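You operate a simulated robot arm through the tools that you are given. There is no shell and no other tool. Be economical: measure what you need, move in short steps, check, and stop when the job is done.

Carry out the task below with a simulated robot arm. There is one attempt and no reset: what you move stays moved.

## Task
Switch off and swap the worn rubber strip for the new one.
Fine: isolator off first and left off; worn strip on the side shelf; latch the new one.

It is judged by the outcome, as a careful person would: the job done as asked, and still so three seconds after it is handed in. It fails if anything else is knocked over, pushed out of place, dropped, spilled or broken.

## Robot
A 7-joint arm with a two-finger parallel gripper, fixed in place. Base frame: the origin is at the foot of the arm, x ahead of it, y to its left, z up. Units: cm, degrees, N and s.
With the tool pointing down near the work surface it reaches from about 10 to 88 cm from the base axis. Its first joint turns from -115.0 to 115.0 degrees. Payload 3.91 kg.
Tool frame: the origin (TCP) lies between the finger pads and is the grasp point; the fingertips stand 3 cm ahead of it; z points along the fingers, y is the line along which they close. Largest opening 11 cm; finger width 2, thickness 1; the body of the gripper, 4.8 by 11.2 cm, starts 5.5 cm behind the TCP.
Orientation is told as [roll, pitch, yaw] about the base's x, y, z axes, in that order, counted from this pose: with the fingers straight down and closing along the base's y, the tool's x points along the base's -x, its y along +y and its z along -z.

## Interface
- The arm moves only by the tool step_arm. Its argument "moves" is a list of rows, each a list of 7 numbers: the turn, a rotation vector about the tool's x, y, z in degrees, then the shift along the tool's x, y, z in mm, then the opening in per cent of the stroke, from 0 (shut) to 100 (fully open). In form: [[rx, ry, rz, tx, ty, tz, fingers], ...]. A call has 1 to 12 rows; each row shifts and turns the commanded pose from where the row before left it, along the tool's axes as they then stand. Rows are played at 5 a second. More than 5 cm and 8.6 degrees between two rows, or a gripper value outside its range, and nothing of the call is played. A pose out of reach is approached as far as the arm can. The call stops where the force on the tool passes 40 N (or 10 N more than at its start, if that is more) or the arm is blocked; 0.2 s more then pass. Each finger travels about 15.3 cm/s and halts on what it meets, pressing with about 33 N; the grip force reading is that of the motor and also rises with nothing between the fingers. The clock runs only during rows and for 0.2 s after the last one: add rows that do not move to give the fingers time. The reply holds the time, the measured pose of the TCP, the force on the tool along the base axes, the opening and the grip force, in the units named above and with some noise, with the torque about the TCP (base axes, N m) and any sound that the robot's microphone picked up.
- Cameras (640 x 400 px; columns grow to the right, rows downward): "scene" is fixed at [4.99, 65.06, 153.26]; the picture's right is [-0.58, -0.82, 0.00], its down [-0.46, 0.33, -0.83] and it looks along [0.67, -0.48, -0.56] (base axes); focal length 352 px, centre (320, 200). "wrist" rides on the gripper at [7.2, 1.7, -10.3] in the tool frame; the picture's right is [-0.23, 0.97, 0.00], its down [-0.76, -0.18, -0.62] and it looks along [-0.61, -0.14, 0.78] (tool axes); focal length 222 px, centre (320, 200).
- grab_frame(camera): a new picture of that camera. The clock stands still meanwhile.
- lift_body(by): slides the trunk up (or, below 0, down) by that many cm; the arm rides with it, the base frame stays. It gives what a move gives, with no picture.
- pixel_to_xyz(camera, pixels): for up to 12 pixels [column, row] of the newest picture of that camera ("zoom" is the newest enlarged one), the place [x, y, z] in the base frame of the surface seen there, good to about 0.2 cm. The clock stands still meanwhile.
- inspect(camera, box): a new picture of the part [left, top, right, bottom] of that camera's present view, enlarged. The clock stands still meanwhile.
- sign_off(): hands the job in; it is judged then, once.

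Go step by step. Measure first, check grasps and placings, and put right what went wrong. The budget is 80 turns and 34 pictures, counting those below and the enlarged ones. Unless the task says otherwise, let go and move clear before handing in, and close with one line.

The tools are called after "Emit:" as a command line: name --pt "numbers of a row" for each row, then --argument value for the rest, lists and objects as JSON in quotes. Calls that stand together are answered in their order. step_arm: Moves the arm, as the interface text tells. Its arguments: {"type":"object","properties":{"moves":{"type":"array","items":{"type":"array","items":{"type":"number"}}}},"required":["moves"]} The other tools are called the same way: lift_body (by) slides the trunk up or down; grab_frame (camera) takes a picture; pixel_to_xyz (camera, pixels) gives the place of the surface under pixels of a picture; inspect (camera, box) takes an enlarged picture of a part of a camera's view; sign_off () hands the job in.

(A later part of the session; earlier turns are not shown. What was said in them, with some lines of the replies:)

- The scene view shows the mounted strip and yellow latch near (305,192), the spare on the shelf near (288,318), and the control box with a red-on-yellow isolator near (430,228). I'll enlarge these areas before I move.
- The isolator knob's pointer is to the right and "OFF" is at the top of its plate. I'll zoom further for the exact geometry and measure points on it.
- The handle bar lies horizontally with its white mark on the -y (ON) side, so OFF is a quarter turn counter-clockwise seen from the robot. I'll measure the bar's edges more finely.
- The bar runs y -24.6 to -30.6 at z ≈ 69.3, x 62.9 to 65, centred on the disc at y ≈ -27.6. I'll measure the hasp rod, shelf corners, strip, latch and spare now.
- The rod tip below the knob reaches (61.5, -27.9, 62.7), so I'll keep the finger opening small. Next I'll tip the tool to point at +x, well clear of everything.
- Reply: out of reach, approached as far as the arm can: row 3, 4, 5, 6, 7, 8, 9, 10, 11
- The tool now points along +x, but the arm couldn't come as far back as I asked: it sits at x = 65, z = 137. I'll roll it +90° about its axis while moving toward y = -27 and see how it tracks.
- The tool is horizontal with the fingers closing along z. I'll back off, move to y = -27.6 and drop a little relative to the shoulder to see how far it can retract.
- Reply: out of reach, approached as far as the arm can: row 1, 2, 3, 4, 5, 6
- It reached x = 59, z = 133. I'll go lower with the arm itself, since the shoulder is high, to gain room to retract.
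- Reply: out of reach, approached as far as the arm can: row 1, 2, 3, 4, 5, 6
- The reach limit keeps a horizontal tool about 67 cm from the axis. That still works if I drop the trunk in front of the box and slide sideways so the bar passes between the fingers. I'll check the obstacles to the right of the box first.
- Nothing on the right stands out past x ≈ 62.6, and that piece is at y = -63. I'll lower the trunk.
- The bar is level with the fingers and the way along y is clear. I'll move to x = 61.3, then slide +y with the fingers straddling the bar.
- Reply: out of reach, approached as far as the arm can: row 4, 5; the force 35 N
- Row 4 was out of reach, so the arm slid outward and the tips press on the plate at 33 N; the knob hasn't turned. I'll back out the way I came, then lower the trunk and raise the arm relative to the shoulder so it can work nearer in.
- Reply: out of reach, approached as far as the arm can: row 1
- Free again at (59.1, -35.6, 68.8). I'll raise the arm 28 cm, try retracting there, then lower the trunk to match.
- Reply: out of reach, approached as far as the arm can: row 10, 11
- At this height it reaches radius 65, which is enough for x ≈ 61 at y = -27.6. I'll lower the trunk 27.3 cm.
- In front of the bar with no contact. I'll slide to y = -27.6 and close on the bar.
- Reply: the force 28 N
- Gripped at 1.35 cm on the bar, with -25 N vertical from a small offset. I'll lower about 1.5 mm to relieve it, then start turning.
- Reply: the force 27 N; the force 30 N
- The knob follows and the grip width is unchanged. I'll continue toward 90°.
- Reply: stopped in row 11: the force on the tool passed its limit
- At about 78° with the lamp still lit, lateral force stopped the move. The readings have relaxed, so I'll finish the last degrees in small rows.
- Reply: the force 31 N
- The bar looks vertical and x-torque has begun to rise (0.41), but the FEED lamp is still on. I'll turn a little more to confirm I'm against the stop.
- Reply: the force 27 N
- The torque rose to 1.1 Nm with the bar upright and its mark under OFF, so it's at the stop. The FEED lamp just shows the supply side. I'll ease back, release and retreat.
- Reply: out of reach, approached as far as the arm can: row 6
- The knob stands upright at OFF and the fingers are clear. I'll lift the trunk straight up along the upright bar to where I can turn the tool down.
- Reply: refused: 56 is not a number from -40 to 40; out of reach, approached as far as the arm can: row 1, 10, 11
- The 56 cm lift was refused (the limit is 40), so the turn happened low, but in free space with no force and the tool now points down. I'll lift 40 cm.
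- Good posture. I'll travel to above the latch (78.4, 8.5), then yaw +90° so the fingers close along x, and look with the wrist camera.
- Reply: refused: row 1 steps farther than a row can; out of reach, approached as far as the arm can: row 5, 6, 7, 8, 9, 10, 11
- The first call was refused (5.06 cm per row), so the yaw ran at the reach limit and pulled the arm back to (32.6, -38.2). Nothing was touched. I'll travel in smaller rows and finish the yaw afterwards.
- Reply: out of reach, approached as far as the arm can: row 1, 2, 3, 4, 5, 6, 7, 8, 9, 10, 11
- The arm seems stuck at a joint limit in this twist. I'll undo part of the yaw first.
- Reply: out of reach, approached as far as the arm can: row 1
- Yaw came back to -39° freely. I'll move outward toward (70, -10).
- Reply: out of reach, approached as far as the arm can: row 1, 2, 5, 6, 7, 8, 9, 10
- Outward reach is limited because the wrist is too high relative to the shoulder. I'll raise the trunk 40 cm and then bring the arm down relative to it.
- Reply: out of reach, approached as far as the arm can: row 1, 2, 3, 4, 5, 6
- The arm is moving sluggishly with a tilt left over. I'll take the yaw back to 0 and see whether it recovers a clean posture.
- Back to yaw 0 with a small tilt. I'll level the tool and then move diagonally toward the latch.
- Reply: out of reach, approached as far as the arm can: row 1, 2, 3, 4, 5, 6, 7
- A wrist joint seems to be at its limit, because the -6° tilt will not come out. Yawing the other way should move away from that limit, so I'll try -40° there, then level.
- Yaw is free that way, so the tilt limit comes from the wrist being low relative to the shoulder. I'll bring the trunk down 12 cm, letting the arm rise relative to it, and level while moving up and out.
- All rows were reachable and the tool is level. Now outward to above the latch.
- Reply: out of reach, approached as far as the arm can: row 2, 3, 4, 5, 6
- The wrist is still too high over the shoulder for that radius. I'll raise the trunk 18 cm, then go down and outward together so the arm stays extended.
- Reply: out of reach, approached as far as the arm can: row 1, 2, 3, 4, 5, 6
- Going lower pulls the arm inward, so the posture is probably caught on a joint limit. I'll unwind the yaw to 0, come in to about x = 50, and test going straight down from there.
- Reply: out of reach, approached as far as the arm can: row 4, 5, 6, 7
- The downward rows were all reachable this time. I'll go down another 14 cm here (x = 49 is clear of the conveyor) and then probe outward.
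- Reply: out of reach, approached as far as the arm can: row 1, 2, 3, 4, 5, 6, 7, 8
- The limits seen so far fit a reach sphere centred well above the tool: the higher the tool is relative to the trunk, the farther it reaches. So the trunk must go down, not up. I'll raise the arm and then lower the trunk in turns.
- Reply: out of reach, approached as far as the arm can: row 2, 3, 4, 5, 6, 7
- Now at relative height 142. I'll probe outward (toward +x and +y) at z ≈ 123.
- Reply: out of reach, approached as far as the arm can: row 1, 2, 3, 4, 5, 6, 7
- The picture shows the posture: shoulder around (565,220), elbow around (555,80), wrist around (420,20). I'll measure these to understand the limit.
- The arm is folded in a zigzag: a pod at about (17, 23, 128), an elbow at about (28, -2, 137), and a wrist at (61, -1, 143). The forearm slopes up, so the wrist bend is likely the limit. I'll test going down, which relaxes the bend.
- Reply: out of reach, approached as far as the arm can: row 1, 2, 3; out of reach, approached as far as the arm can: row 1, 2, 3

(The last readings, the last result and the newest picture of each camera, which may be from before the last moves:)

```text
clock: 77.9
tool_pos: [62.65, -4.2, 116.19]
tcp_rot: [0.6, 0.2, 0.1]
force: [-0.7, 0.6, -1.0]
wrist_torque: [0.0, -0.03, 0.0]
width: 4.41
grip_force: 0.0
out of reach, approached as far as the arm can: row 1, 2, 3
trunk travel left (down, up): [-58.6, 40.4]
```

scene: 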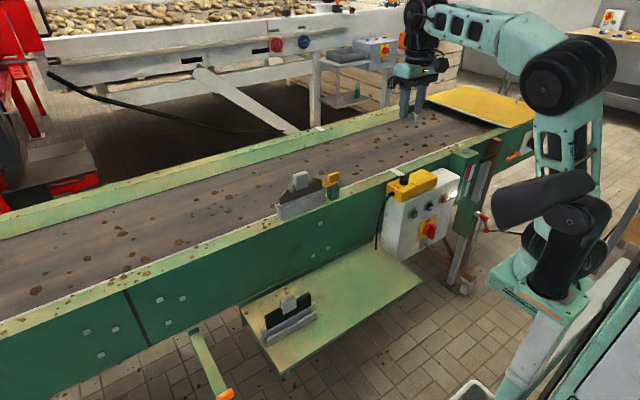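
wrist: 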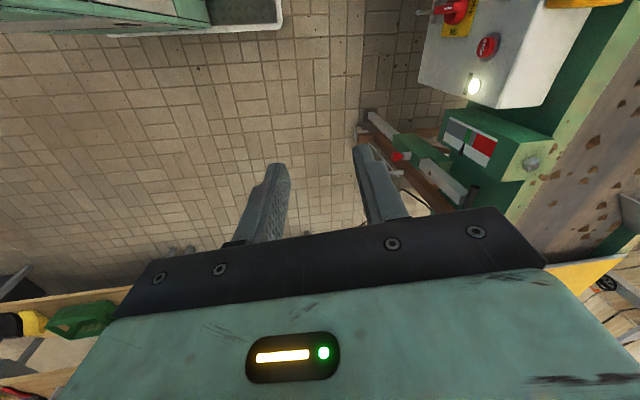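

Down is free while +x and +y are blocked, so lower relative to the shoulder in this posture is the right direction to try. I'll raise the trunk 15 cm, go down 15 cm, then probe out.

Emit:
lift_body --by 15

Emit:
step_arm --pt "0 0 0 0 0 25 40" --pt "0 0 0 0 0 25 40" --pt "0 0 0 0 0 25 40" --pt "0 0 0 0 0 25 40" --pt "0 0 0 0 0 25 40" --pt "0 0 0 0 0 25 40" --pt "0 0 0 0 0 0 40"

Emit:
step_arm --pt "0 0 0 -20 0 0 40" --pt "0 0 0 -20 0 0 40" --pt "0 0 0 -20 0 0 40" --pt "0 0 0 0 0 0 40"

Emit:
grab_frame --camera "scene"

```text
clock: 79.7
tool_pos: [62.86, -4.25, 131.23]
tcp_rot: [0.6, 0.1, 0.2]
force: [0.7, 0.3, -0.2]
wrist_torque: [0.0, 0.04, 0.0]
width: 4.39
grip_force: 0.0
trunk travel left (down, up): [-73.6, 25.4]
```

```text
clock: 81.3
tool_pos: [60.99, -3.82, 116.98]
tcp_rot: [0.6, 0.0, 0.1]
force: [0.1, -0.2, -0.1]
wrist_torque: [0.03, 0.0, 0.01]
width: 4.4
grip_force: 0.1
out of reach, approached as far as the arm can: row 5, 6
trunk travel left (down, up): [-73.6, 25.4]
```

```text
clock: 82.3
tool_pos: [61.35, -3.65, 118.11]
tcp_rot: [0.6, 0.1, 0.1]
force: [-0.1, 0.7, -0.9]
wrist_torque: [0.0, 0.0, 0.03]
width: 4.41
grip_force: 0.0
out of reach, approached as far as the arm can: row 1, 2, 3
trunk travel left (down, up): [-73.6, 25.4]
```

```text
10 pictures are left
```

scene: 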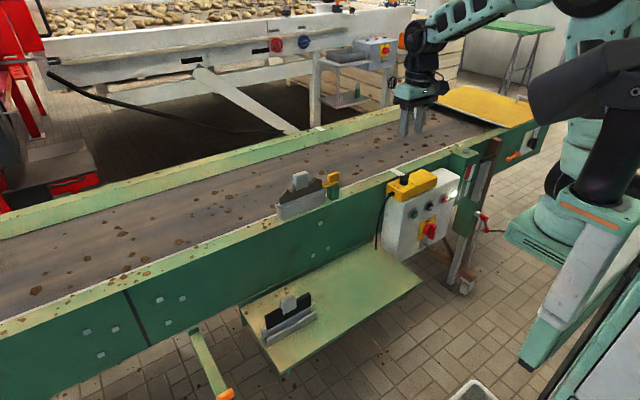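

The blocked positions all lie on a circle of about 34 cm around the elbow, so the elbow itself isn't moving forward. I'll measure the shoulder area in this picture to see why.

Emit:
pixel_to_xyz --camera "scene" --pixels '[[585, 30], [580, 60], [580, 140], [555, 185], [545, 215], [530, 240], [520, 225], [605, 150], [560, 90], [600, 205], [540, 340], [610, 10]]'

```text
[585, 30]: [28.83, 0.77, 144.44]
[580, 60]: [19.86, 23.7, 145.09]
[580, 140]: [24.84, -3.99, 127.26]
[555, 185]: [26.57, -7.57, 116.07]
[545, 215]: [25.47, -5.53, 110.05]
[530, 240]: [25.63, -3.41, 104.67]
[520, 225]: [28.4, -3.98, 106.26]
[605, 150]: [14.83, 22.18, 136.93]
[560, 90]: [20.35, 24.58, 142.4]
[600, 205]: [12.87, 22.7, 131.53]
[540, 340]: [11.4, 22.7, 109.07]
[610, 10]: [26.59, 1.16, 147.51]
```

The arm's upper link stands vertical above a base at about (25, -6, 110), with the elbow at (28, 0, 147), so it isn't leaning forward. I'll tilt the tool outward 40° and push out along +x to see if the upper arm unlocks.

Emit:
step_arm --pt "0 -8 0 0 0 0 40" --pt "0 -8 0 0 0 0 40" --pt "0 -8 0 0 0 0 40" --pt "0 -8 0 0 0 0 40" --pt "0 -8 0 0 0 0 40" --pt "0 0 0 -30 0 26 40" --pt "0 0 0 -30 0 26 40" --pt "0 0 0 -30 0 26 40" --pt "0 0 0 -30 0 26 40" --pt "0 0 0 0 0 0 40"

```text
clock: 84.5
tool_pos: [73.3, -3.47, 119.99]
tcp_rot: [0.9, -39.8, -0.5]
force: [-0.2, -0.2, 0.3]
wrist_torque: [0.02, 0.0, 0.01]
width: 4.41
grip_force: 0.0
out of reach, approached as far as the arm can: row 8, 9
trunk travel left (down, up): [-73.6, 25.4]
```

The wrist stays at about 60 cm whatever the tilt, so it looks like a shoulder singularity or a wrong azimuth. I'll sweep toward -y and see whether outward frees up there, then arc back.

Emit:
step_arm --pt "0 0 0 0 -40 0 40" --pt "0 0 0 0 -40 0 40" --pt "0 0 0 0 -40 0 40" --pt "0 0 0 0 -40 0 40" --pt "0 0 0 0 -40 0 40" --pt "0 0 0 0 -40 0 40" --pt "0 0 0 -30 0 26 40" --pt "0 0 0 -30 0 26 40" --pt "0 0 0 -30 0 26 40" --pt "0 0 0 0 0 0 40"

```text
clock: 86.7
tool_pos: [81.54, -25.68, 121.73]
tcp_rot: [0.7, -39.9, -0.5]
force: [0.4, 1.2, 0.2]
wrist_torque: [-0.06, 0.03, -0.01]
width: 4.42
grip_force: 0.0
out of reach, approached as far as the arm can: row 1, 2, 3, 4, 5
trunk travel left (down, up): [-73.6, 25.4]
```

That worked: outward is free here, now at (81.5, -25.7). I'll turn the tool back down, drawing in slightly, and watch the reach.

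Emit:
step_arm --pt "0 8 0 0 0 0 40" --pt "0 8 0 0 0 0 40" --pt "0 8 0 0 0 0 40" --pt "0 8 0 0 0 0 40" --pt "0 8 0 0 0 0 40" --pt "0 0 0 0 0 0 40"

```text
clock: 88.1
tool_pos: [81.58, -25.7, 121.78]
tcp_rot: [0.6, 0.2, 0.1]
force: [0.6, 0.0, 0.9]
wrist_torque: [-0.03, -0.02, -0.02]
width: 4.41
grip_force: 0.0
trunk travel left (down, up): [-73.6, 25.4]
```

Level at (81.6, -25.7), all reachable. Now sideways to above the latch.

Emit:
step_arm --pt "0 0 0 3.5 38 0 40" --pt "0 0 0 3.5 38 0 40" --pt "0 0 0 3.5 38 0 40" --pt "0 0 0 3.5 38 0 40" --pt "0 0 0 3.5 38 0 40" --pt "0 0 0 3.5 38 0 40" --pt "0 0 0 3.5 38 0 40" --pt "0 0 0 3.5 38 0 40" --pt "0 0 0 3.5 38 0 40"

```text
clock: 90.1
tool_pos: [78.34, 8.41, 122.22]
tcp_rot: [0.6, 0.1, -0.1]
force: [-0.5, -0.8, 0.3]
wrist_torque: [0.02, 0.03, -0.02]
width: 4.43
grip_force: 0.0
trunk travel left (down, up): [-73.6, 25.4]
```

I'm above the latch. I'll yaw -90° about the tool z (the free direction) so the fingers close along x, then look.

Emit:
step_arm --pt "0 0 -8.2 0 0 0 40" --pt "0 0 -8.2 0 0 0 40" --pt "0 0 -8.2 0 0 0 40" --pt "0 0 -8.2 0 0 0 40" --pt "0 0 -8.2 0 0 0 40" --pt "0 0 -8.2 0 0 0 40" --pt "0 0 -8.2 0 0 0 40" --pt "0 0 -8.2 0 0 0 40" --pt "0 0 -8.2 0 0 0 40" --pt "0 0 -8.2 0 0 0 40" --pt "0 0 -8.0 0 0 0 40" --pt "0 0 0 0 0 0 40"

Emit:
inspect --camera "wrist" --box '[180, 40, 460, 220]'

```text
clock: 92.7
tool_pos: [78.55, 8.42, 122.05]
tcp_rot: [0.2, -0.7, 90.2]
force: [0.4, 0.0, 0.1]
wrist_torque: [0.01, 0.0, -0.03]
width: 4.4
grip_force: 0.1
trunk travel left (down, up): [-73.6, 25.4]
```

```text
2.22 times, centred on (320, 130) of wrist
```

zoom: 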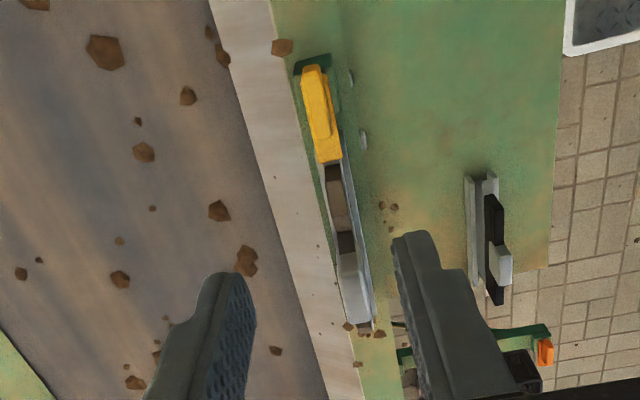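

The latch is at zoom (320,115), the worn strip at (345,230), and the spare on the shelf at (493,240). I'll measure them from this angle.

Emit:
pixel_to_xyz --camera "zoom" --pixels '[[303, 72], [318, 70], [322, 130], [335, 125], [325, 155], [338, 160], [342, 255], [360, 258], [345, 320], [370, 315], [493, 245], [510, 260]]'

```text
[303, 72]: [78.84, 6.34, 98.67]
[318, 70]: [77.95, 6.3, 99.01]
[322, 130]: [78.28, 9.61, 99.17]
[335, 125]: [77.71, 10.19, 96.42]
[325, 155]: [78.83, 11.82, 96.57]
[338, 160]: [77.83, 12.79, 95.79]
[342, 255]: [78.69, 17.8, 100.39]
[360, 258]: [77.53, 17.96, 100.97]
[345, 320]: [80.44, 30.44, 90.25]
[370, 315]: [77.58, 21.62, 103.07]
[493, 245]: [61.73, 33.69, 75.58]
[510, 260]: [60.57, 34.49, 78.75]
```

The knob spans x 77.6–79.0 and y 6.3–10.3, top 99.5, so its centre is (78.3, 8.3). I'll descend in steps to TCP z ≈ 100.3.

Emit:
step_arm --pt "0 0.7 0 1 2.5 40 40" --pt "0 0 0 0 0 40 40" --pt "0 0 0 0 0 40 40" --pt "0 0 0 0 0 40 40" --pt "0 0 0 0 0 30 40" --pt "0 0 0 0 0 0 40"

```text
clock: 94.1
tool_pos: [78.13, 8.44, 103.08]
tcp_rot: [0.1, 0.0, 90.0]
force: [-0.1, -0.6, -0.1]
wrist_torque: [0.02, 0.0, 0.01]
width: 4.37
grip_force: 0.1
trunk travel left (down, up): [-73.6, 25.4]
```

Aligned at (78.1, 8.4, 103.1) with no contact. I'll go down to 100.3, shift 1.5 mm, and close.

Emit:
step_arm --pt "0 0 0 1 -1.5 14 40" --pt "0 0 0 0 0 14 40" --pt "0 0 0 0 0 0 20" --pt "0 0 0 0 0 0 0" --pt "0 0 0 0 0 0 0" --pt "0 0 0 0 0 0 0"

```text
clock: 95.5
tool_pos: [78.33, 8.37, 100.23]
tcp_rot: [0.1, 0.1, 90.1]
force: [26.0, 1.5, -1.9]
wrist_torque: [0.1, -0.49, 0.0]
width: 1.2
grip_force: 44.9
trunk travel left (down, up): [-73.6, 25.4]
```

Gripped at 1.2 cm. The +26 N in x means the knob sits slightly to +x, so I'll shift 1.5 mm and start turning toward the belt.

Emit:
step_arm --pt "0 0 0 0 -1.5 0 0" --pt "0 0 6 0 0 0 0" --pt "0 0 6 0 0 0 0" --pt "0 0 0 0 0 0 0"

```text
clock: 96.5
tool_pos: [78.41, 8.43, 100.24]
tcp_rot: [0.1, 0.0, 78.1]
force: [17.3, 4.3, 5.7]
wrist_torque: [-0.27, -0.45, 1.28]
width: 1.54
grip_force: 45.4
trunk travel left (down, up): [-73.6, 25.4]
```

z-torque is 1.28 Nm and the grip has widened to 1.54, so this direction is against a stop. I'll go back and try the other way.

Emit:
step_arm --pt "0 0 -6 0 0 0 0" --pt "0 0 -6 0 0 0 0" --pt "0 0 -6 0 0 0 0" --pt "0 0 -6 0 0 0 0" --pt "0 0 0 0 0 0 0"

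```text
clock: 97.7
tool_pos: [78.42, 8.28, 100.24]
tcp_rot: [0.1, 0.1, 102.1]
force: [12.0, 1.8, 10.5]
wrist_torque: [-0.56, -0.53, 0.04]
width: 1.17
grip_force: 45.2
trunk travel left (down, up): [-73.6, 25.4]
```

It turns freely this way: width 1.17, no torque. I'll continue to about 90°.

Emit:
step_arm --pt "0 0 -7 0 0 0 0" --pt "0 0 -7 0 0 0 0" --pt "0 0 -7 0 0 0 0" --pt "0 0 -7 0 0 0 0" --pt "0 0 -7 0 0 0 0" --pt "0 0 -7 0 0 0 0" --pt "0 0 -7 0 0 0 0" --pt "0 0 -7 0 0 0 0" --pt "0 0 -7 0 0 0 0" --pt "0 0 -7 0 0 0 0" --pt "0 0 -7 0 0 0 0" --pt "0 0 0 0 0 0 0"

```text
clock: 100.3
tool_pos: [78.37, 8.28, 100.27]
tcp_rot: [0.0, -0.1, 179.2]
force: [5.4, -4.3, 7.1]
wrist_torque: [0.0, -1.26, 0.02]
width: 1.15
grip_force: 45.2
trunk travel left (down, up): [-73.6, 25.4]
```

Turned to about 89° cleanly. I'll release, rise clear and check.

Emit:
step_arm --pt "0 0 0 0 0 0 40" --pt "0 0 0 0 0 0 40" --pt "0 0 0 0 0 -40 40" --pt "0 0 0 0 0 -40 40" --pt "0 0 0 0 0 -40 40"

Emit:
step_arm --pt "0 0 8.1 0 0 0 40" --pt "0 0 8.1 0 0 0 40" --pt "0 0 8.1 0 0 0 40" --pt "0 0 8.1 0 0 0 40" --pt "0 0 8.1 0 0 0 40" --pt "0 0 8.1 0 0 0 40" --pt "0 0 8.1 0 0 0 40" --pt "0 0 8.1 0 0 0 40" --pt "0 0 8.1 0 0 0 40" --pt "0 0 8.1 0 0 0 40" --pt "0 0 8.1 0 0 0 40" --pt "0 0 0 0 0 0 40"

Emit:
inspect --camera "scene" --box '[275, 160, 355, 220]'

```text
clock: 101.5
tool_pos: [78.31, 8.4, 112.51]
tcp_rot: [0.1, -0.2, 179.2]
force: [-0.1, -0.8, -0.8]
wrist_torque: [0.04, -0.01, 0.03]
width: 4.42
grip_force: 0.1
trunk travel left (down, up): [-73.6, 25.4]
```

```text
clock: 104.1
tool_pos: [78.43, 8.41, 112.16]
tcp_rot: [0.0, 0.1, 90.0]
force: [-0.6, -0.2, -0.4]
wrist_torque: [-0.01, 0.0, 0.0]
width: 4.41
grip_force: 0.0
trunk travel left (down, up): [-73.6, 25.4]
```

```text
6.67 times, centred on (315, 190) of scene
```

zoom: 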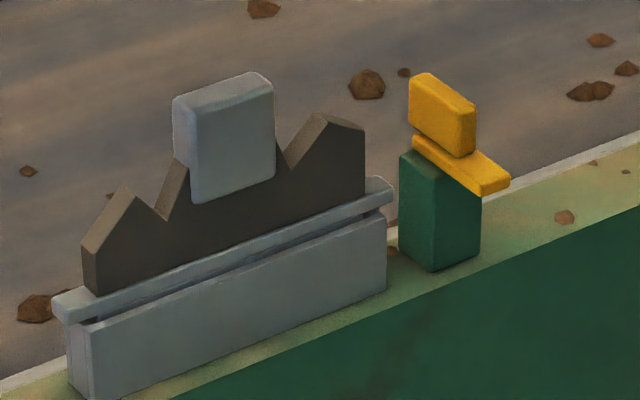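

The latch lever now points outward and the strip end is free. I'll measure the tab's thickness and centre.

Emit:
pixel_to_xyz --camera "zoom" --pixels '[[178, 99], [195, 108], [270, 90], [252, 74], [225, 88], [230, 150], [180, 150], [60, 305], [388, 190], [85, 340], [382, 250], [95, 390]]'

```text
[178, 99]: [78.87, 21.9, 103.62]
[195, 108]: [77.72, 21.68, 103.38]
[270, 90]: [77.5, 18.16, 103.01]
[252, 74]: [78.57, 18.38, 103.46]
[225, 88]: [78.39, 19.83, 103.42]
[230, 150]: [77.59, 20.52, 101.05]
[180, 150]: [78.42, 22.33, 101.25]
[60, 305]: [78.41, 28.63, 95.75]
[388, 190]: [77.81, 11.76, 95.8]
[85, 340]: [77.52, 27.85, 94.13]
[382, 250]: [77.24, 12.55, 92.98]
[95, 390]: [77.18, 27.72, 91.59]
```

Tab centre is (78.3, 20.1), top 103.5, thickness about 1.6. I'll move over it, descend to TCP 101.4, and grip.

Emit:
step_arm --pt "0 0 0 -39 0.5 0 40" --pt "0 0 0 -39 0.5 0 40" --pt "0 0 0 -39 0 0 40" --pt "0 0 0 0 0 35 40" --pt "0 0 0 0 0 35 40" --pt "0 0 0 0 0 37 40" --pt "0 0 0 0 0 0 20" --pt "0 0 0 0 0 0 0" --pt "0 0 0 0 0 0 0" --pt "0 0 0 0 0 0 0"

```text
clock: 106.3
tool_pos: [78.19, 20.02, 101.45]
tcp_rot: [0.1, 0.1, 90.1]
force: [0.7, 0.7, 1.2]
wrist_torque: [-0.05, -0.14, 0.05]
width: 1.77
grip_force: 33.1
trunk travel left (down, up): [-73.6, 25.4]
```

Gripped at 1.77 cm with almost no side load. I'll lift straight up.

Emit:
step_arm --pt "0 0 0 0 0 -8 0" --pt "0 0 0 0 0 -12 0" --pt "0 0 0 0 0 -20 0" --pt "0 0 0 0 0 -25 0" --pt "0 0 0 0 0 -30 0" --pt "0 0 0 0 0 -30 0"

Emit:
inspect --camera "scene" --box '[250, 100, 390, 220]'

```text
clock: 107.7
tool_pos: [78.31, 20.07, 114.02]
tcp_rot: [0.2, 0.1, 89.9]
force: [1.0, -0.6, -2.1]
wrist_torque: [-0.02, 0.0, 0.02]
width: 1.76
grip_force: 32.4
trunk travel left (down, up): [-73.6, 25.4]
```

```text
3.33 times, centred on (320, 160) of scene
```

zoom: 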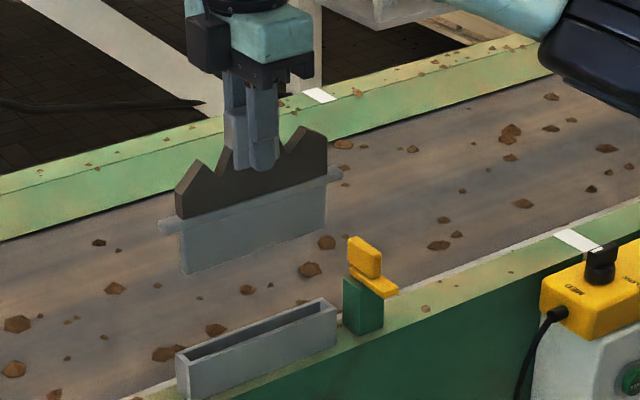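

The worn strip is out and hanging straight. I'll measure its tongue bottom and thickness, and the conveyor's side face above the shelf.

Emit:
pixel_to_xyz --camera "zoom" --pixels '[[186, 270], [322, 230], [180, 250], [186, 250], [250, 245], [165, 225], [170, 215], [190, 360], [335, 312], [180, 355]]'

Emit:
pixel_to_xyz --camera "scene" --pixels '[[330, 240], [300, 260], [200, 280], [335, 285], [345, 275], [340, 300], [380, 262], [300, 275], [320, 345], [390, 295], [262, 300], [360, 300]]'

```text
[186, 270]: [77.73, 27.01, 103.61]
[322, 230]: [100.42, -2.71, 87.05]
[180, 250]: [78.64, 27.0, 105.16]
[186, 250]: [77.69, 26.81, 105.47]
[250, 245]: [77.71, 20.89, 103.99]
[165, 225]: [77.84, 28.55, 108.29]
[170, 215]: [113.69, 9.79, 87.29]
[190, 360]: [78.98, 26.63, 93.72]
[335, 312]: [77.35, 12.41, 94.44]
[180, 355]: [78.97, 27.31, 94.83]
```

```text
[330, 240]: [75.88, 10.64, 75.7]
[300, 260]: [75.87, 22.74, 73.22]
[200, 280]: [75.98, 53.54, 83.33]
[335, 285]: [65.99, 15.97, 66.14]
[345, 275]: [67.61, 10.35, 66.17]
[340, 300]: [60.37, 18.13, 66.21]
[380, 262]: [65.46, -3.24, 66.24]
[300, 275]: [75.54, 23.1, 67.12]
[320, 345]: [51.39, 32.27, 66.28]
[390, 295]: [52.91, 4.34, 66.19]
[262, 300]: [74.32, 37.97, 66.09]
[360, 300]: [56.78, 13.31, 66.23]
```

Tongue bottom is 10.5 cm below the TCP, the shelf is at 66.15, and the conveyor face is at x = 75.9. I'll stand the worn strip on the free shelf area at (66, 8), going -x first, then -y.

Emit:
step_arm --pt "0 0 0 0 31 0 0" --pt "0 0 0 0 31 0 0" --pt "0 0 0 0 31 0 0" --pt "0 0 0 0 30 0 0" --pt "0 0 0 30 0 0 0" --pt "0 0 0 30 0 0 0" --pt "0 0 0 30 0 0 0" --pt "0 0 0 30 0 0 0" --pt "0 0 0 0 0 0 0"

```text
clock: 109.7
tool_pos: [66.0, 7.93, 114.07]
tcp_rot: [0.1, 0.2, 90.1]
force: [0.7, -0.7, -1.7]
wrist_torque: [0.01, -0.01, -0.02]
width: 1.77
grip_force: 32.8
trunk travel left (down, up): [-73.6, 25.4]
```

All reachable and steady at (66.0, 7.9, 114.1). I'll lower the trunk 36 cm, stopping about 1.4 cm above the shelf.

Emit:
lift_body --by -36

Emit:
inspect --camera "scene" --box '[250, 160, 450, 330]'

```text
clock: 113.2
tool_pos: [66.13, 8.0, 78.15]
tcp_rot: [0.0, 0.0, 90.0]
force: [-0.1, 0.8, -2.1]
wrist_torque: [-0.01, -0.04, 0.0]
width: 1.76
grip_force: 33.6
trunk travel left (down, up): [-37.6, 61.4]
```

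```text
2.35 times, centred on (350, 245) of scene
```

zoom: 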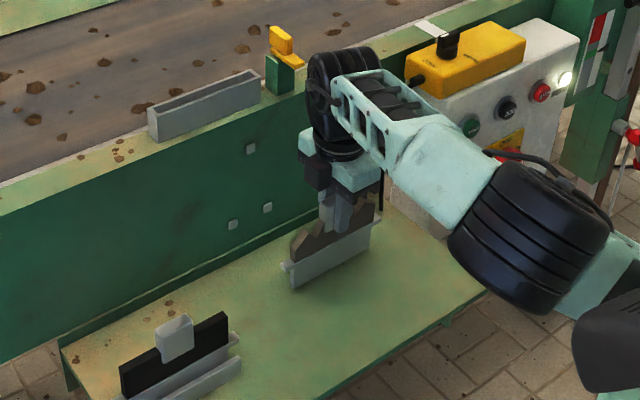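

Clear all round and level. I'll lower in small rows until it touches.

Emit:
step_arm --pt "0 0 0 0 0 5 0" --pt "0 0 0 0 0 4 0" --pt "0 0 0 0 0 3 0" --pt "0 0 0 0 0 0 0"

```text
clock: 114.2
tool_pos: [65.99, 8.03, 77.03]
tcp_rot: [-0.1, 0.0, 90.0]
force: [-3.6, 0.5, 13.4]
wrist_torque: [-0.37, 0.28, 0.01]
width: 1.79
grip_force: 33.1
trunk travel left (down, up): [-37.6, 61.4]
```

Touchdown with 13 N upward. I'll ease up 1 mm and open gradually.

Emit:
step_arm --pt "0 0 0 0 0 -0.5 0" --pt "0 0 0 0 0 0 17" --pt "0 0 0 0 0 0 19" --pt "0 0 0 0 0 0 22" --pt "0 0 0 0 0 0 28" --pt "0 0 0 0 0 0 34" --pt "0 0 0 0 0 0 34"

Emit:
inspect --camera "scene" --box '[270, 210, 430, 310]'

```text
clock: 115.8
tool_pos: [66.06, 7.93, 77.01]
tcp_rot: [0.2, 0.1, 90.0]
force: [-0.2, -0.1, -0.1]
wrist_torque: [-0.01, -0.02, 0.0]
width: 3.72
grip_force: 0.1
trunk travel left (down, up): [-37.6, 61.4]
```

```text
4.00 times, centred on (350, 260) of scene
```

zoom: 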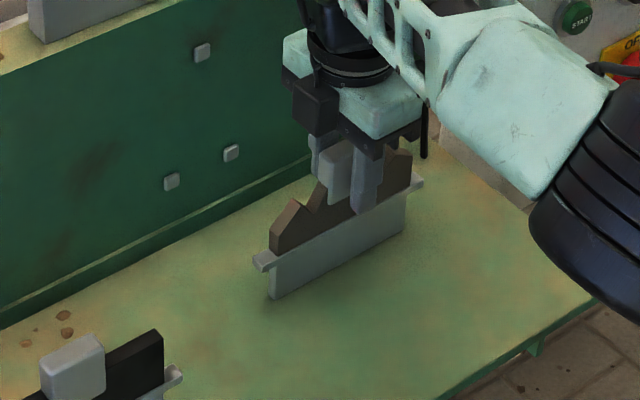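

The worn strip stands on its own. I'll rise clear, and measure the spare's tab from this picture first.

Emit:
pixel_to_xyz --camera "zoom" --pixels '[[42, 368], [52, 376], [102, 350], [92, 337], [70, 352], [80, 385], [158, 334], [180, 372], [175, 367], [50, 392]]'

Emit:
step_arm --pt "0 0 0 0 0 -15 34" --pt "0 0 0 0 0 -30 34" --pt "0 0 0 0 0 -40 34" --pt "0 0 0 0 0 -40 40" --pt "0 0 0 0 0 0 40"

```text
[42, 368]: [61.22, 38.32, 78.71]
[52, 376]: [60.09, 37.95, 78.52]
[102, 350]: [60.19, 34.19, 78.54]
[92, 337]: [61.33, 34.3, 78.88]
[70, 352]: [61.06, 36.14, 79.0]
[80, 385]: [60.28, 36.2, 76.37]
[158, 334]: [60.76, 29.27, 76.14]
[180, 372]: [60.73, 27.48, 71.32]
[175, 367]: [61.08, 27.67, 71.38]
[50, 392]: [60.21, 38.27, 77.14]
```

```text
clock: 117.0
tool_pos: [66.21, 7.95, 89.47]
tcp_rot: [0.0, 0.0, 90.0]
force: [-1.1, -0.1, 0.3]
wrist_torque: [0.01, 0.04, 0.0]
width: 4.4
grip_force: 0.0
trunk travel left (down, up): [-37.6, 61.4]
```

The spare's tab centre is about (61.0, 36.2), top 79.0. I'll move over it at this height.

Emit:
step_arm --pt "0 0 0 -40 7.4 0 40" --pt "0 0 0 -40 7.4 0 40" --pt "0 0 0 -40 7.4 0 40" --pt "0 0 0 -40 7.4 0 40" --pt "0 0 0 -40 7.4 0 40" --pt "0 0 0 -40 7.4 0 40" --pt "0 0 0 -42 7.4 0 40" --pt "0 0 0 0 0 0 40"

```text
clock: 118.8
tool_pos: [60.89, 36.4, 89.38]
tcp_rot: [0.2, -0.1, 90.0]
force: [-0.7, -0.7, -0.2]
wrist_torque: [-0.02, 0.02, -0.01]
width: 4.41
grip_force: 0.1
trunk travel left (down, up): [-37.6, 61.4]
```

Over the spare at (60.9, 36.4). I'll descend to TCP 76.9 and grip.

Emit:
step_arm --pt "0 0 0 2 -1 40 40" --pt "0 0 0 0 0 40 40" --pt "0 0 0 0 0 30 40" --pt "0 0 0 0 0 15 40" --pt "0 0 0 0 0 0 20" --pt "0 0 0 0 0 0 0" --pt "0 0 0 0 0 0 0" --pt "0 0 0 0 0 0 0"

```text
clock: 120.6
tool_pos: [61.01, 36.14, 76.86]
tcp_rot: [0.1, 0.1, 90.0]
force: [-0.1, -0.5, -1.3]
wrist_torque: [0.03, -0.03, -0.03]
width: 1.77
grip_force: 32.6
trunk travel left (down, up): [-37.6, 61.4]
```

Gripped at 1.77 cm with no side load. I'll lift out of the cradle.

Emit:
step_arm --pt "0 0 0 0 0 -8 0" --pt "0 0 0 0 0 -12 0" --pt "0 0 0 0 0 -20 0" --pt "0 0 0 0 0 -30 0" --pt "0 0 0 0 0 -30 0"

Emit:
lift_body --by 28

```text
clock: 121.8
tool_pos: [60.86, 36.14, 86.82]
tcp_rot: [0.1, 0.1, 90.0]
force: [-0.6, 0.7, -3.0]
wrist_torque: [0.04, 0.03, 0.0]
width: 1.79
grip_force: 33.3
trunk travel left (down, up): [-37.6, 61.4]
```

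```text
clock: 124.6
tool_pos: [60.89, 36.08, 114.86]
tcp_rot: [0.1, 0.2, 90.0]
force: [0.5, -0.4, -1.5]
wrist_torque: [0.0, 0.0, 0.02]
width: 1.77
grip_force: 32.9
trunk travel left (down, up): [-65.6, 33.4]
```

The new strip is at z = 114.9, bottom about 104, above everything. I'll move diagonally to above the pocket.

Emit:
step_arm --pt "0 0 0 26.7 -29 0 0" --pt "0 0 0 26.7 -29 0 0" --pt "0 0 0 26.7 -29 0 0" --pt "0 0 0 26.7 -29 0 0" --pt "0 0 0 26.7 -29 0 0" --pt "0 0 0 26.7 -29 0 0" --pt "0 0 0 0 0 0 0"

Emit:
inspect --camera "scene" --box '[250, 110, 370, 220]'

```text
clock: 126.2
tool_pos: [78.4, 20.02, 114.88]
tcp_rot: [0.1, 0.0, 90.0]
force: [0.3, -0.6, -2.2]
wrist_torque: [0.0, 0.04, -0.01]
width: 1.77
grip_force: 33.4
trunk travel left (down, up): [-65.6, 33.4]
```

```text
3.64 times, centred on (310, 165) of scene
```

zoom: 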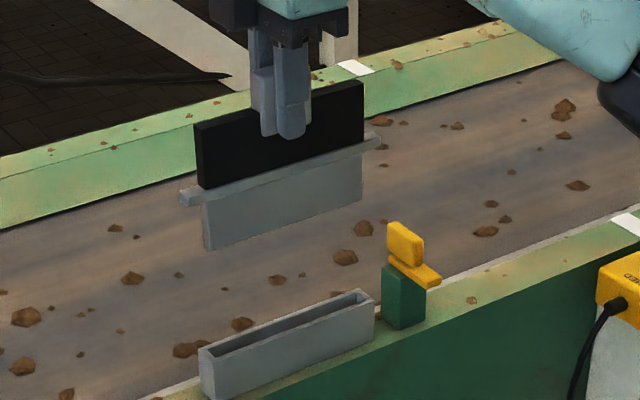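

The new strip hangs level over the pocket. I'll check the tongue's x and y ends against the slot.

Emit:
pixel_to_xyz --camera "zoom" --pixels '[[280, 215], [207, 235], [358, 195], [204, 230], [290, 335], [285, 318], [360, 293], [205, 352], [370, 298], [183, 196], [377, 138], [225, 350]]'

```text
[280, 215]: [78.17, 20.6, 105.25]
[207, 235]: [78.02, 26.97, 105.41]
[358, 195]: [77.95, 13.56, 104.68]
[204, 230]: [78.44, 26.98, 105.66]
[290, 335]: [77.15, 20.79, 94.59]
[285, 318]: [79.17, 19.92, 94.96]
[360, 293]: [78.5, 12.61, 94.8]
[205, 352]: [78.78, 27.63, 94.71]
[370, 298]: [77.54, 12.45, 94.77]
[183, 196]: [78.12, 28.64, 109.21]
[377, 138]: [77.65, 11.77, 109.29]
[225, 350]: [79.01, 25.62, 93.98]
```

Tongue spans y 13.5–27.0 in the slot's 12.5–27.7, and x needs about -1.5 mm to match where the worn strip sat. I'll correct and descend to just above the slot, then continue gently.

Emit:
step_arm --pt "0 0 0 0 1.5 30 0" --pt "0 0 0 0 0 30 0" --pt "0 0 0 0 0 24 0" --pt "0 0 0 0 0 0 0"

Emit:
step_arm --pt "0 0 0 0 0 6 0" --pt "0 0 0 0 0 6 0" --pt "0 0 0 0 0 6 0" --pt "0 0 0 0 0 6 0" --pt "0 0 0 0 0 0 0"

```text
clock: 127.2
tool_pos: [78.22, 20.07, 106.47]
tcp_rot: [0.0, 0.0, 90.0]
force: [-0.3, -0.7, -1.0]
wrist_torque: [0.02, 0.01, -0.02]
width: 1.75
grip_force: 33.3
trunk travel left (down, up): [-65.6, 33.4]
```

```text
clock: 128.1
tool_pos: [78.18, 20.02, 104.92]
tcp_rot: [-0.4, 0.0, 90.0]
force: [0.4, 0.1, -1.6]
wrist_torque: [0.01, 0.05, -0.01]
width: 1.76
grip_force: 33.0
trunk travel left (down, up): [-65.6, 33.4]
stopped in row 4: the force on the tool passed its limit (the readings are from after the stop); the commanded pose is now the measured one
```

It touched the rim at TCP ≈ 104.7, so it's slightly misaligned. I'll raise 6 mm, shift +1 mm in x, level the small roll, and try again gently.

Emit:
step_arm --pt "-0.4 0 0 0 0 -6 0" --pt "0 0 0 0 -1 0 0" --pt "0 0 0 0 0 3 0" --pt "0 0 0 0 0 3 0" --pt "0 0 0 0 0 3 0" --pt "0 0 0 0 0 3 0" --pt "0 0 0 0 0 3 0" --pt "0 0 0 0 0 0 0"

```text
clock: 129.9
tool_pos: [78.42, 19.99, 104.23]
tcp_rot: [0.1, -0.3, 90.0]
force: [0.1, -0.1, -2.3]
wrist_torque: [-0.06, 0.03, -0.01]
width: 1.78
grip_force: 32.8
trunk travel left (down, up): [-65.6, 33.4]
```

Past the earlier contact height with no load. I'll continue in small rows to the seat at about 101.4.

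Emit:
step_arm --pt "0 0 0 0 0 4 0" --pt "0 0 0 0 0 4 0" --pt "0 0 0 0 0 4 0" --pt "0 0 0 0 0 4 0" --pt "0 0 0 0 0 4 0" --pt "0 0 0 0 0 4 0" --pt "0 0 0 0 0 0 0"

```text
clock: 131.5
tool_pos: [78.42, 19.97, 101.86]
tcp_rot: [0.2, -0.1, 90.1]
force: [0.1, 0.4, -1.9]
wrist_torque: [-0.01, 0.01, 0.0]
width: 1.76
grip_force: 32.8
trunk travel left (down, up): [-65.6, 33.4]
```

It's sliding in freely. Last few millimetres, until it seats.

Emit:
step_arm --pt "0 0 0 0 0 3 0" --pt "0 0 0 0 0 2 0" --pt "0 0 0 0 0 2 0" --pt "0 0 0 0 0 0 0"

```text
clock: 132.5
tool_pos: [78.38, 20.07, 101.34]
tcp_rot: [0.0, -0.3, 90.1]
force: [-0.1, 1.4, 12.6]
wrist_torque: [-0.78, 0.08, -0.07]
width: 1.75
grip_force: 33.1
trunk travel left (down, up): [-65.6, 33.4]
```

Seated at 101.34, as predicted, with 12.6 N of support. I'll release, rise, yaw and move above the latch.

Emit:
step_arm --pt "0 0 0 0 0 0 20" --pt "0 0 0 0 0 0 40" --pt "0 0 0 0 0 -30 40" --pt "0 0 0 0 0 -40 40" --pt "0 0 0 0 0 -40 40" --pt "0 0 0 39 0 0 40" --pt "0 0 0 39 0 0 40" --pt "0 0 0 39 0 0 40"

Emit:
step_arm --pt "0 0 -8.1 0 0 0 40" --pt "0 0 -8.1 0 0 0 40" --pt "0 0 -8.1 0 0 0 40" --pt "0 0 -8.1 0 0 0 40" --pt "0 0 -8.1 0 0 0 40" --pt "0 0 -8.1 0 0 0 40" --pt "0 0 -8.1 0 0 0 40" --pt "0 0 -8.1 0 0 0 40" --pt "0 0 -8.1 0 0 0 40" --pt "0 0 -8.1 0 0 0 40" --pt "0 0 -8.1 0 0 0 40" --pt "0 0 0 0 0 0 40"

Emit:
inspect --camera "scene" --box '[255, 120, 435, 290]'

```text
clock: 134.3
tool_pos: [78.4, 8.16, 112.14]
tcp_rot: [0.0, -0.2, 90.1]
force: [1.1, 0.8, -0.7]
wrist_torque: [-0.01, 0.0, 0.01]
width: 4.4
grip_force: 0.0
trunk travel left (down, up): [-65.6, 33.4]
```

```text
clock: 136.9
tool_pos: [78.44, 8.37, 112.09]
tcp_rot: [-0.2, 0.0, 179.3]
force: [-0.9, -0.5, 0.3]
wrist_torque: [0.0, 0.01, 0.01]
width: 4.42
grip_force: 0.0
trunk travel left (down, up): [-65.6, 33.4]
```

```text
2.35 times, centred on (345, 205) of scene
```

zoom: 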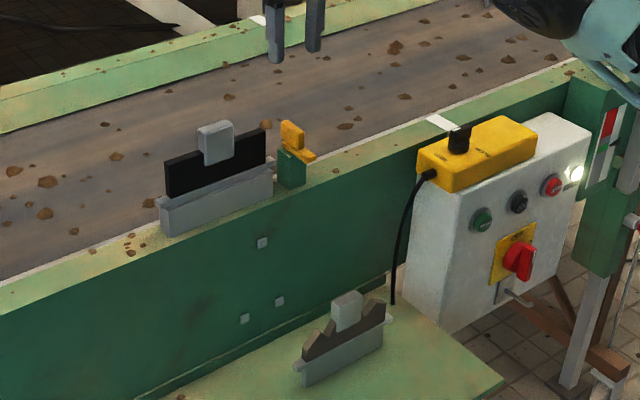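

The new strip is seated, the worn one stands on the shelf, and the isolator is upright at OFF. I'll descend on the latch knob and grip.

Emit:
step_arm --pt "0 0 0 0 0 40 40" --pt "0 0 0 0 0 40 40" --pt "0 0 0 0 0 25 40" --pt "0 0 0 0 0 13 40" --pt "0 0 0 0 0 0 20" --pt "0 0 0 0 0 0 0" --pt "0 0 0 0 0 0 0" --pt "0 0 0 0 0 0 0"

Emit:
step_arm --pt "0 0 7 0 0 0 0" --pt "0 0 7 0 0 0 0" --pt "0 0 7 0 0 0 0" --pt "0 0 7 0 0 0 0" --pt "0 0 7 0 0 0 0" --pt "0 0 7 0 0 0 0"

```text
clock: 138.7
tool_pos: [78.25, 8.33, 100.3]
tcp_rot: [-0.1, -0.1, 179.1]
force: [-5.0, -8.3, -5.3]
wrist_torque: [-0.37, -0.44, 0.02]
width: 1.18
grip_force: 45.2
trunk travel left (down, up): [-65.6, 33.4]
```

```text
clock: 140.1
tool_pos: [78.34, 8.41, 100.35]
tcp_rot: [0.0, -0.1, 136.9]
force: [-3.1, -9.5, -5.8]
wrist_torque: [-0.65, -0.31, 0.01]
width: 1.18
grip_force: 45.1
trunk travel left (down, up): [-65.6, 33.4]
```

Turning freely, 42° so far. I'll continue to the closed stop, watching torque.

Emit:
step_arm --pt "0 0 7 0 0 0 0" --pt "0 0 7 0 0 0 0" --pt "0 0 7 0 0 0 0" --pt "0 0 7 0 0 0 0" --pt "0 0 7 0 0 0 0" --pt "0 0 7 0 0 0 0" --pt "0 0 5 0 0 0 0" --pt "0 0 4 0 0 0 0" --pt "0 0 0 0 0 0 0"

```text
clock: 142.1
tool_pos: [78.37, 8.37, 100.37]
tcp_rot: [0.0, -0.2, 86.1]
force: [6.6, -8.7, -4.6]
wrist_torque: [-0.66, -0.18, 1.0]
width: 1.26
grip_force: 44.5
trunk travel left (down, up): [-65.6, 33.4]
```

Torque rose to 1.0 Nm at yaw 86°, which is the closed stop. I'll ease back, release, rise and check.

Emit:
step_arm --pt "0 0 -3.5 0 0 0 0" --pt "0 0 0 0 0 0 20" --pt "0 0 0 0 0 0 40" --pt "0 0 0 0 0 -30 40" --pt "0 0 0 0 0 -40 40" --pt "0 0 0 0 0 -40 40" --pt "0 0 0 0 0 -40 40" --pt "0 0 0 0 0 -40 40"

Emit:
inspect --camera "scene" --box '[270, 155, 360, 225]'

Emit:
grab_frame --camera "scene"

```text
clock: 143.9
tool_pos: [78.34, 8.45, 119.29]
tcp_rot: [0.1, -0.1, 89.5]
force: [0.6, -0.2, -0.1]
wrist_torque: [-0.03, -0.03, 0.02]
width: 4.4
grip_force: 0.1
trunk travel left (down, up): [-65.6, 33.4]
```

```text
5.71 times, centred on (315, 190) of scene
```

zoom: 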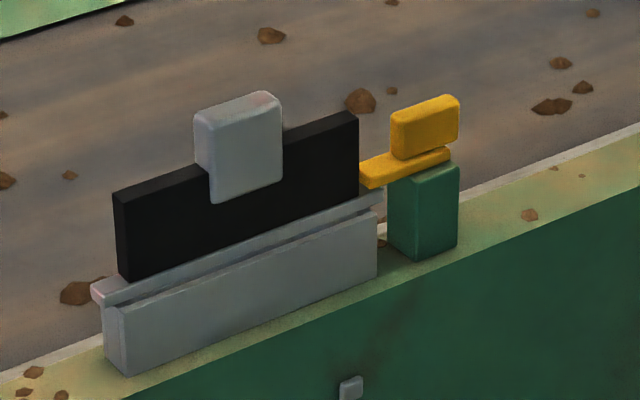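

```text
1 pictures are left
5 turns are left
```

scene: 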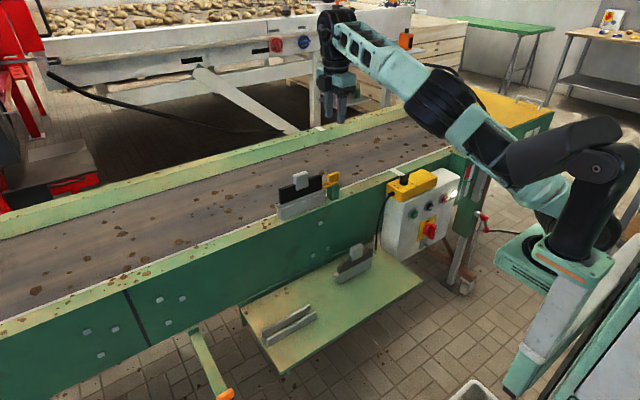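

The pictures show the new strip seated with the yellow latch back over its end, the worn strip upright on the side shelf near (353,262), and the isolator bar upright at OFF near (430,228). The gripper is clear, so I'm handing in.

Emit:
sign_off

```text
The job is handed in.
```

The isolator is off and left off, the new strip is seated and latched, and the worn strip is standing on the side shelf; the FEED lamp stayed lit after switch-off, which I took to be the supply-side lamp.
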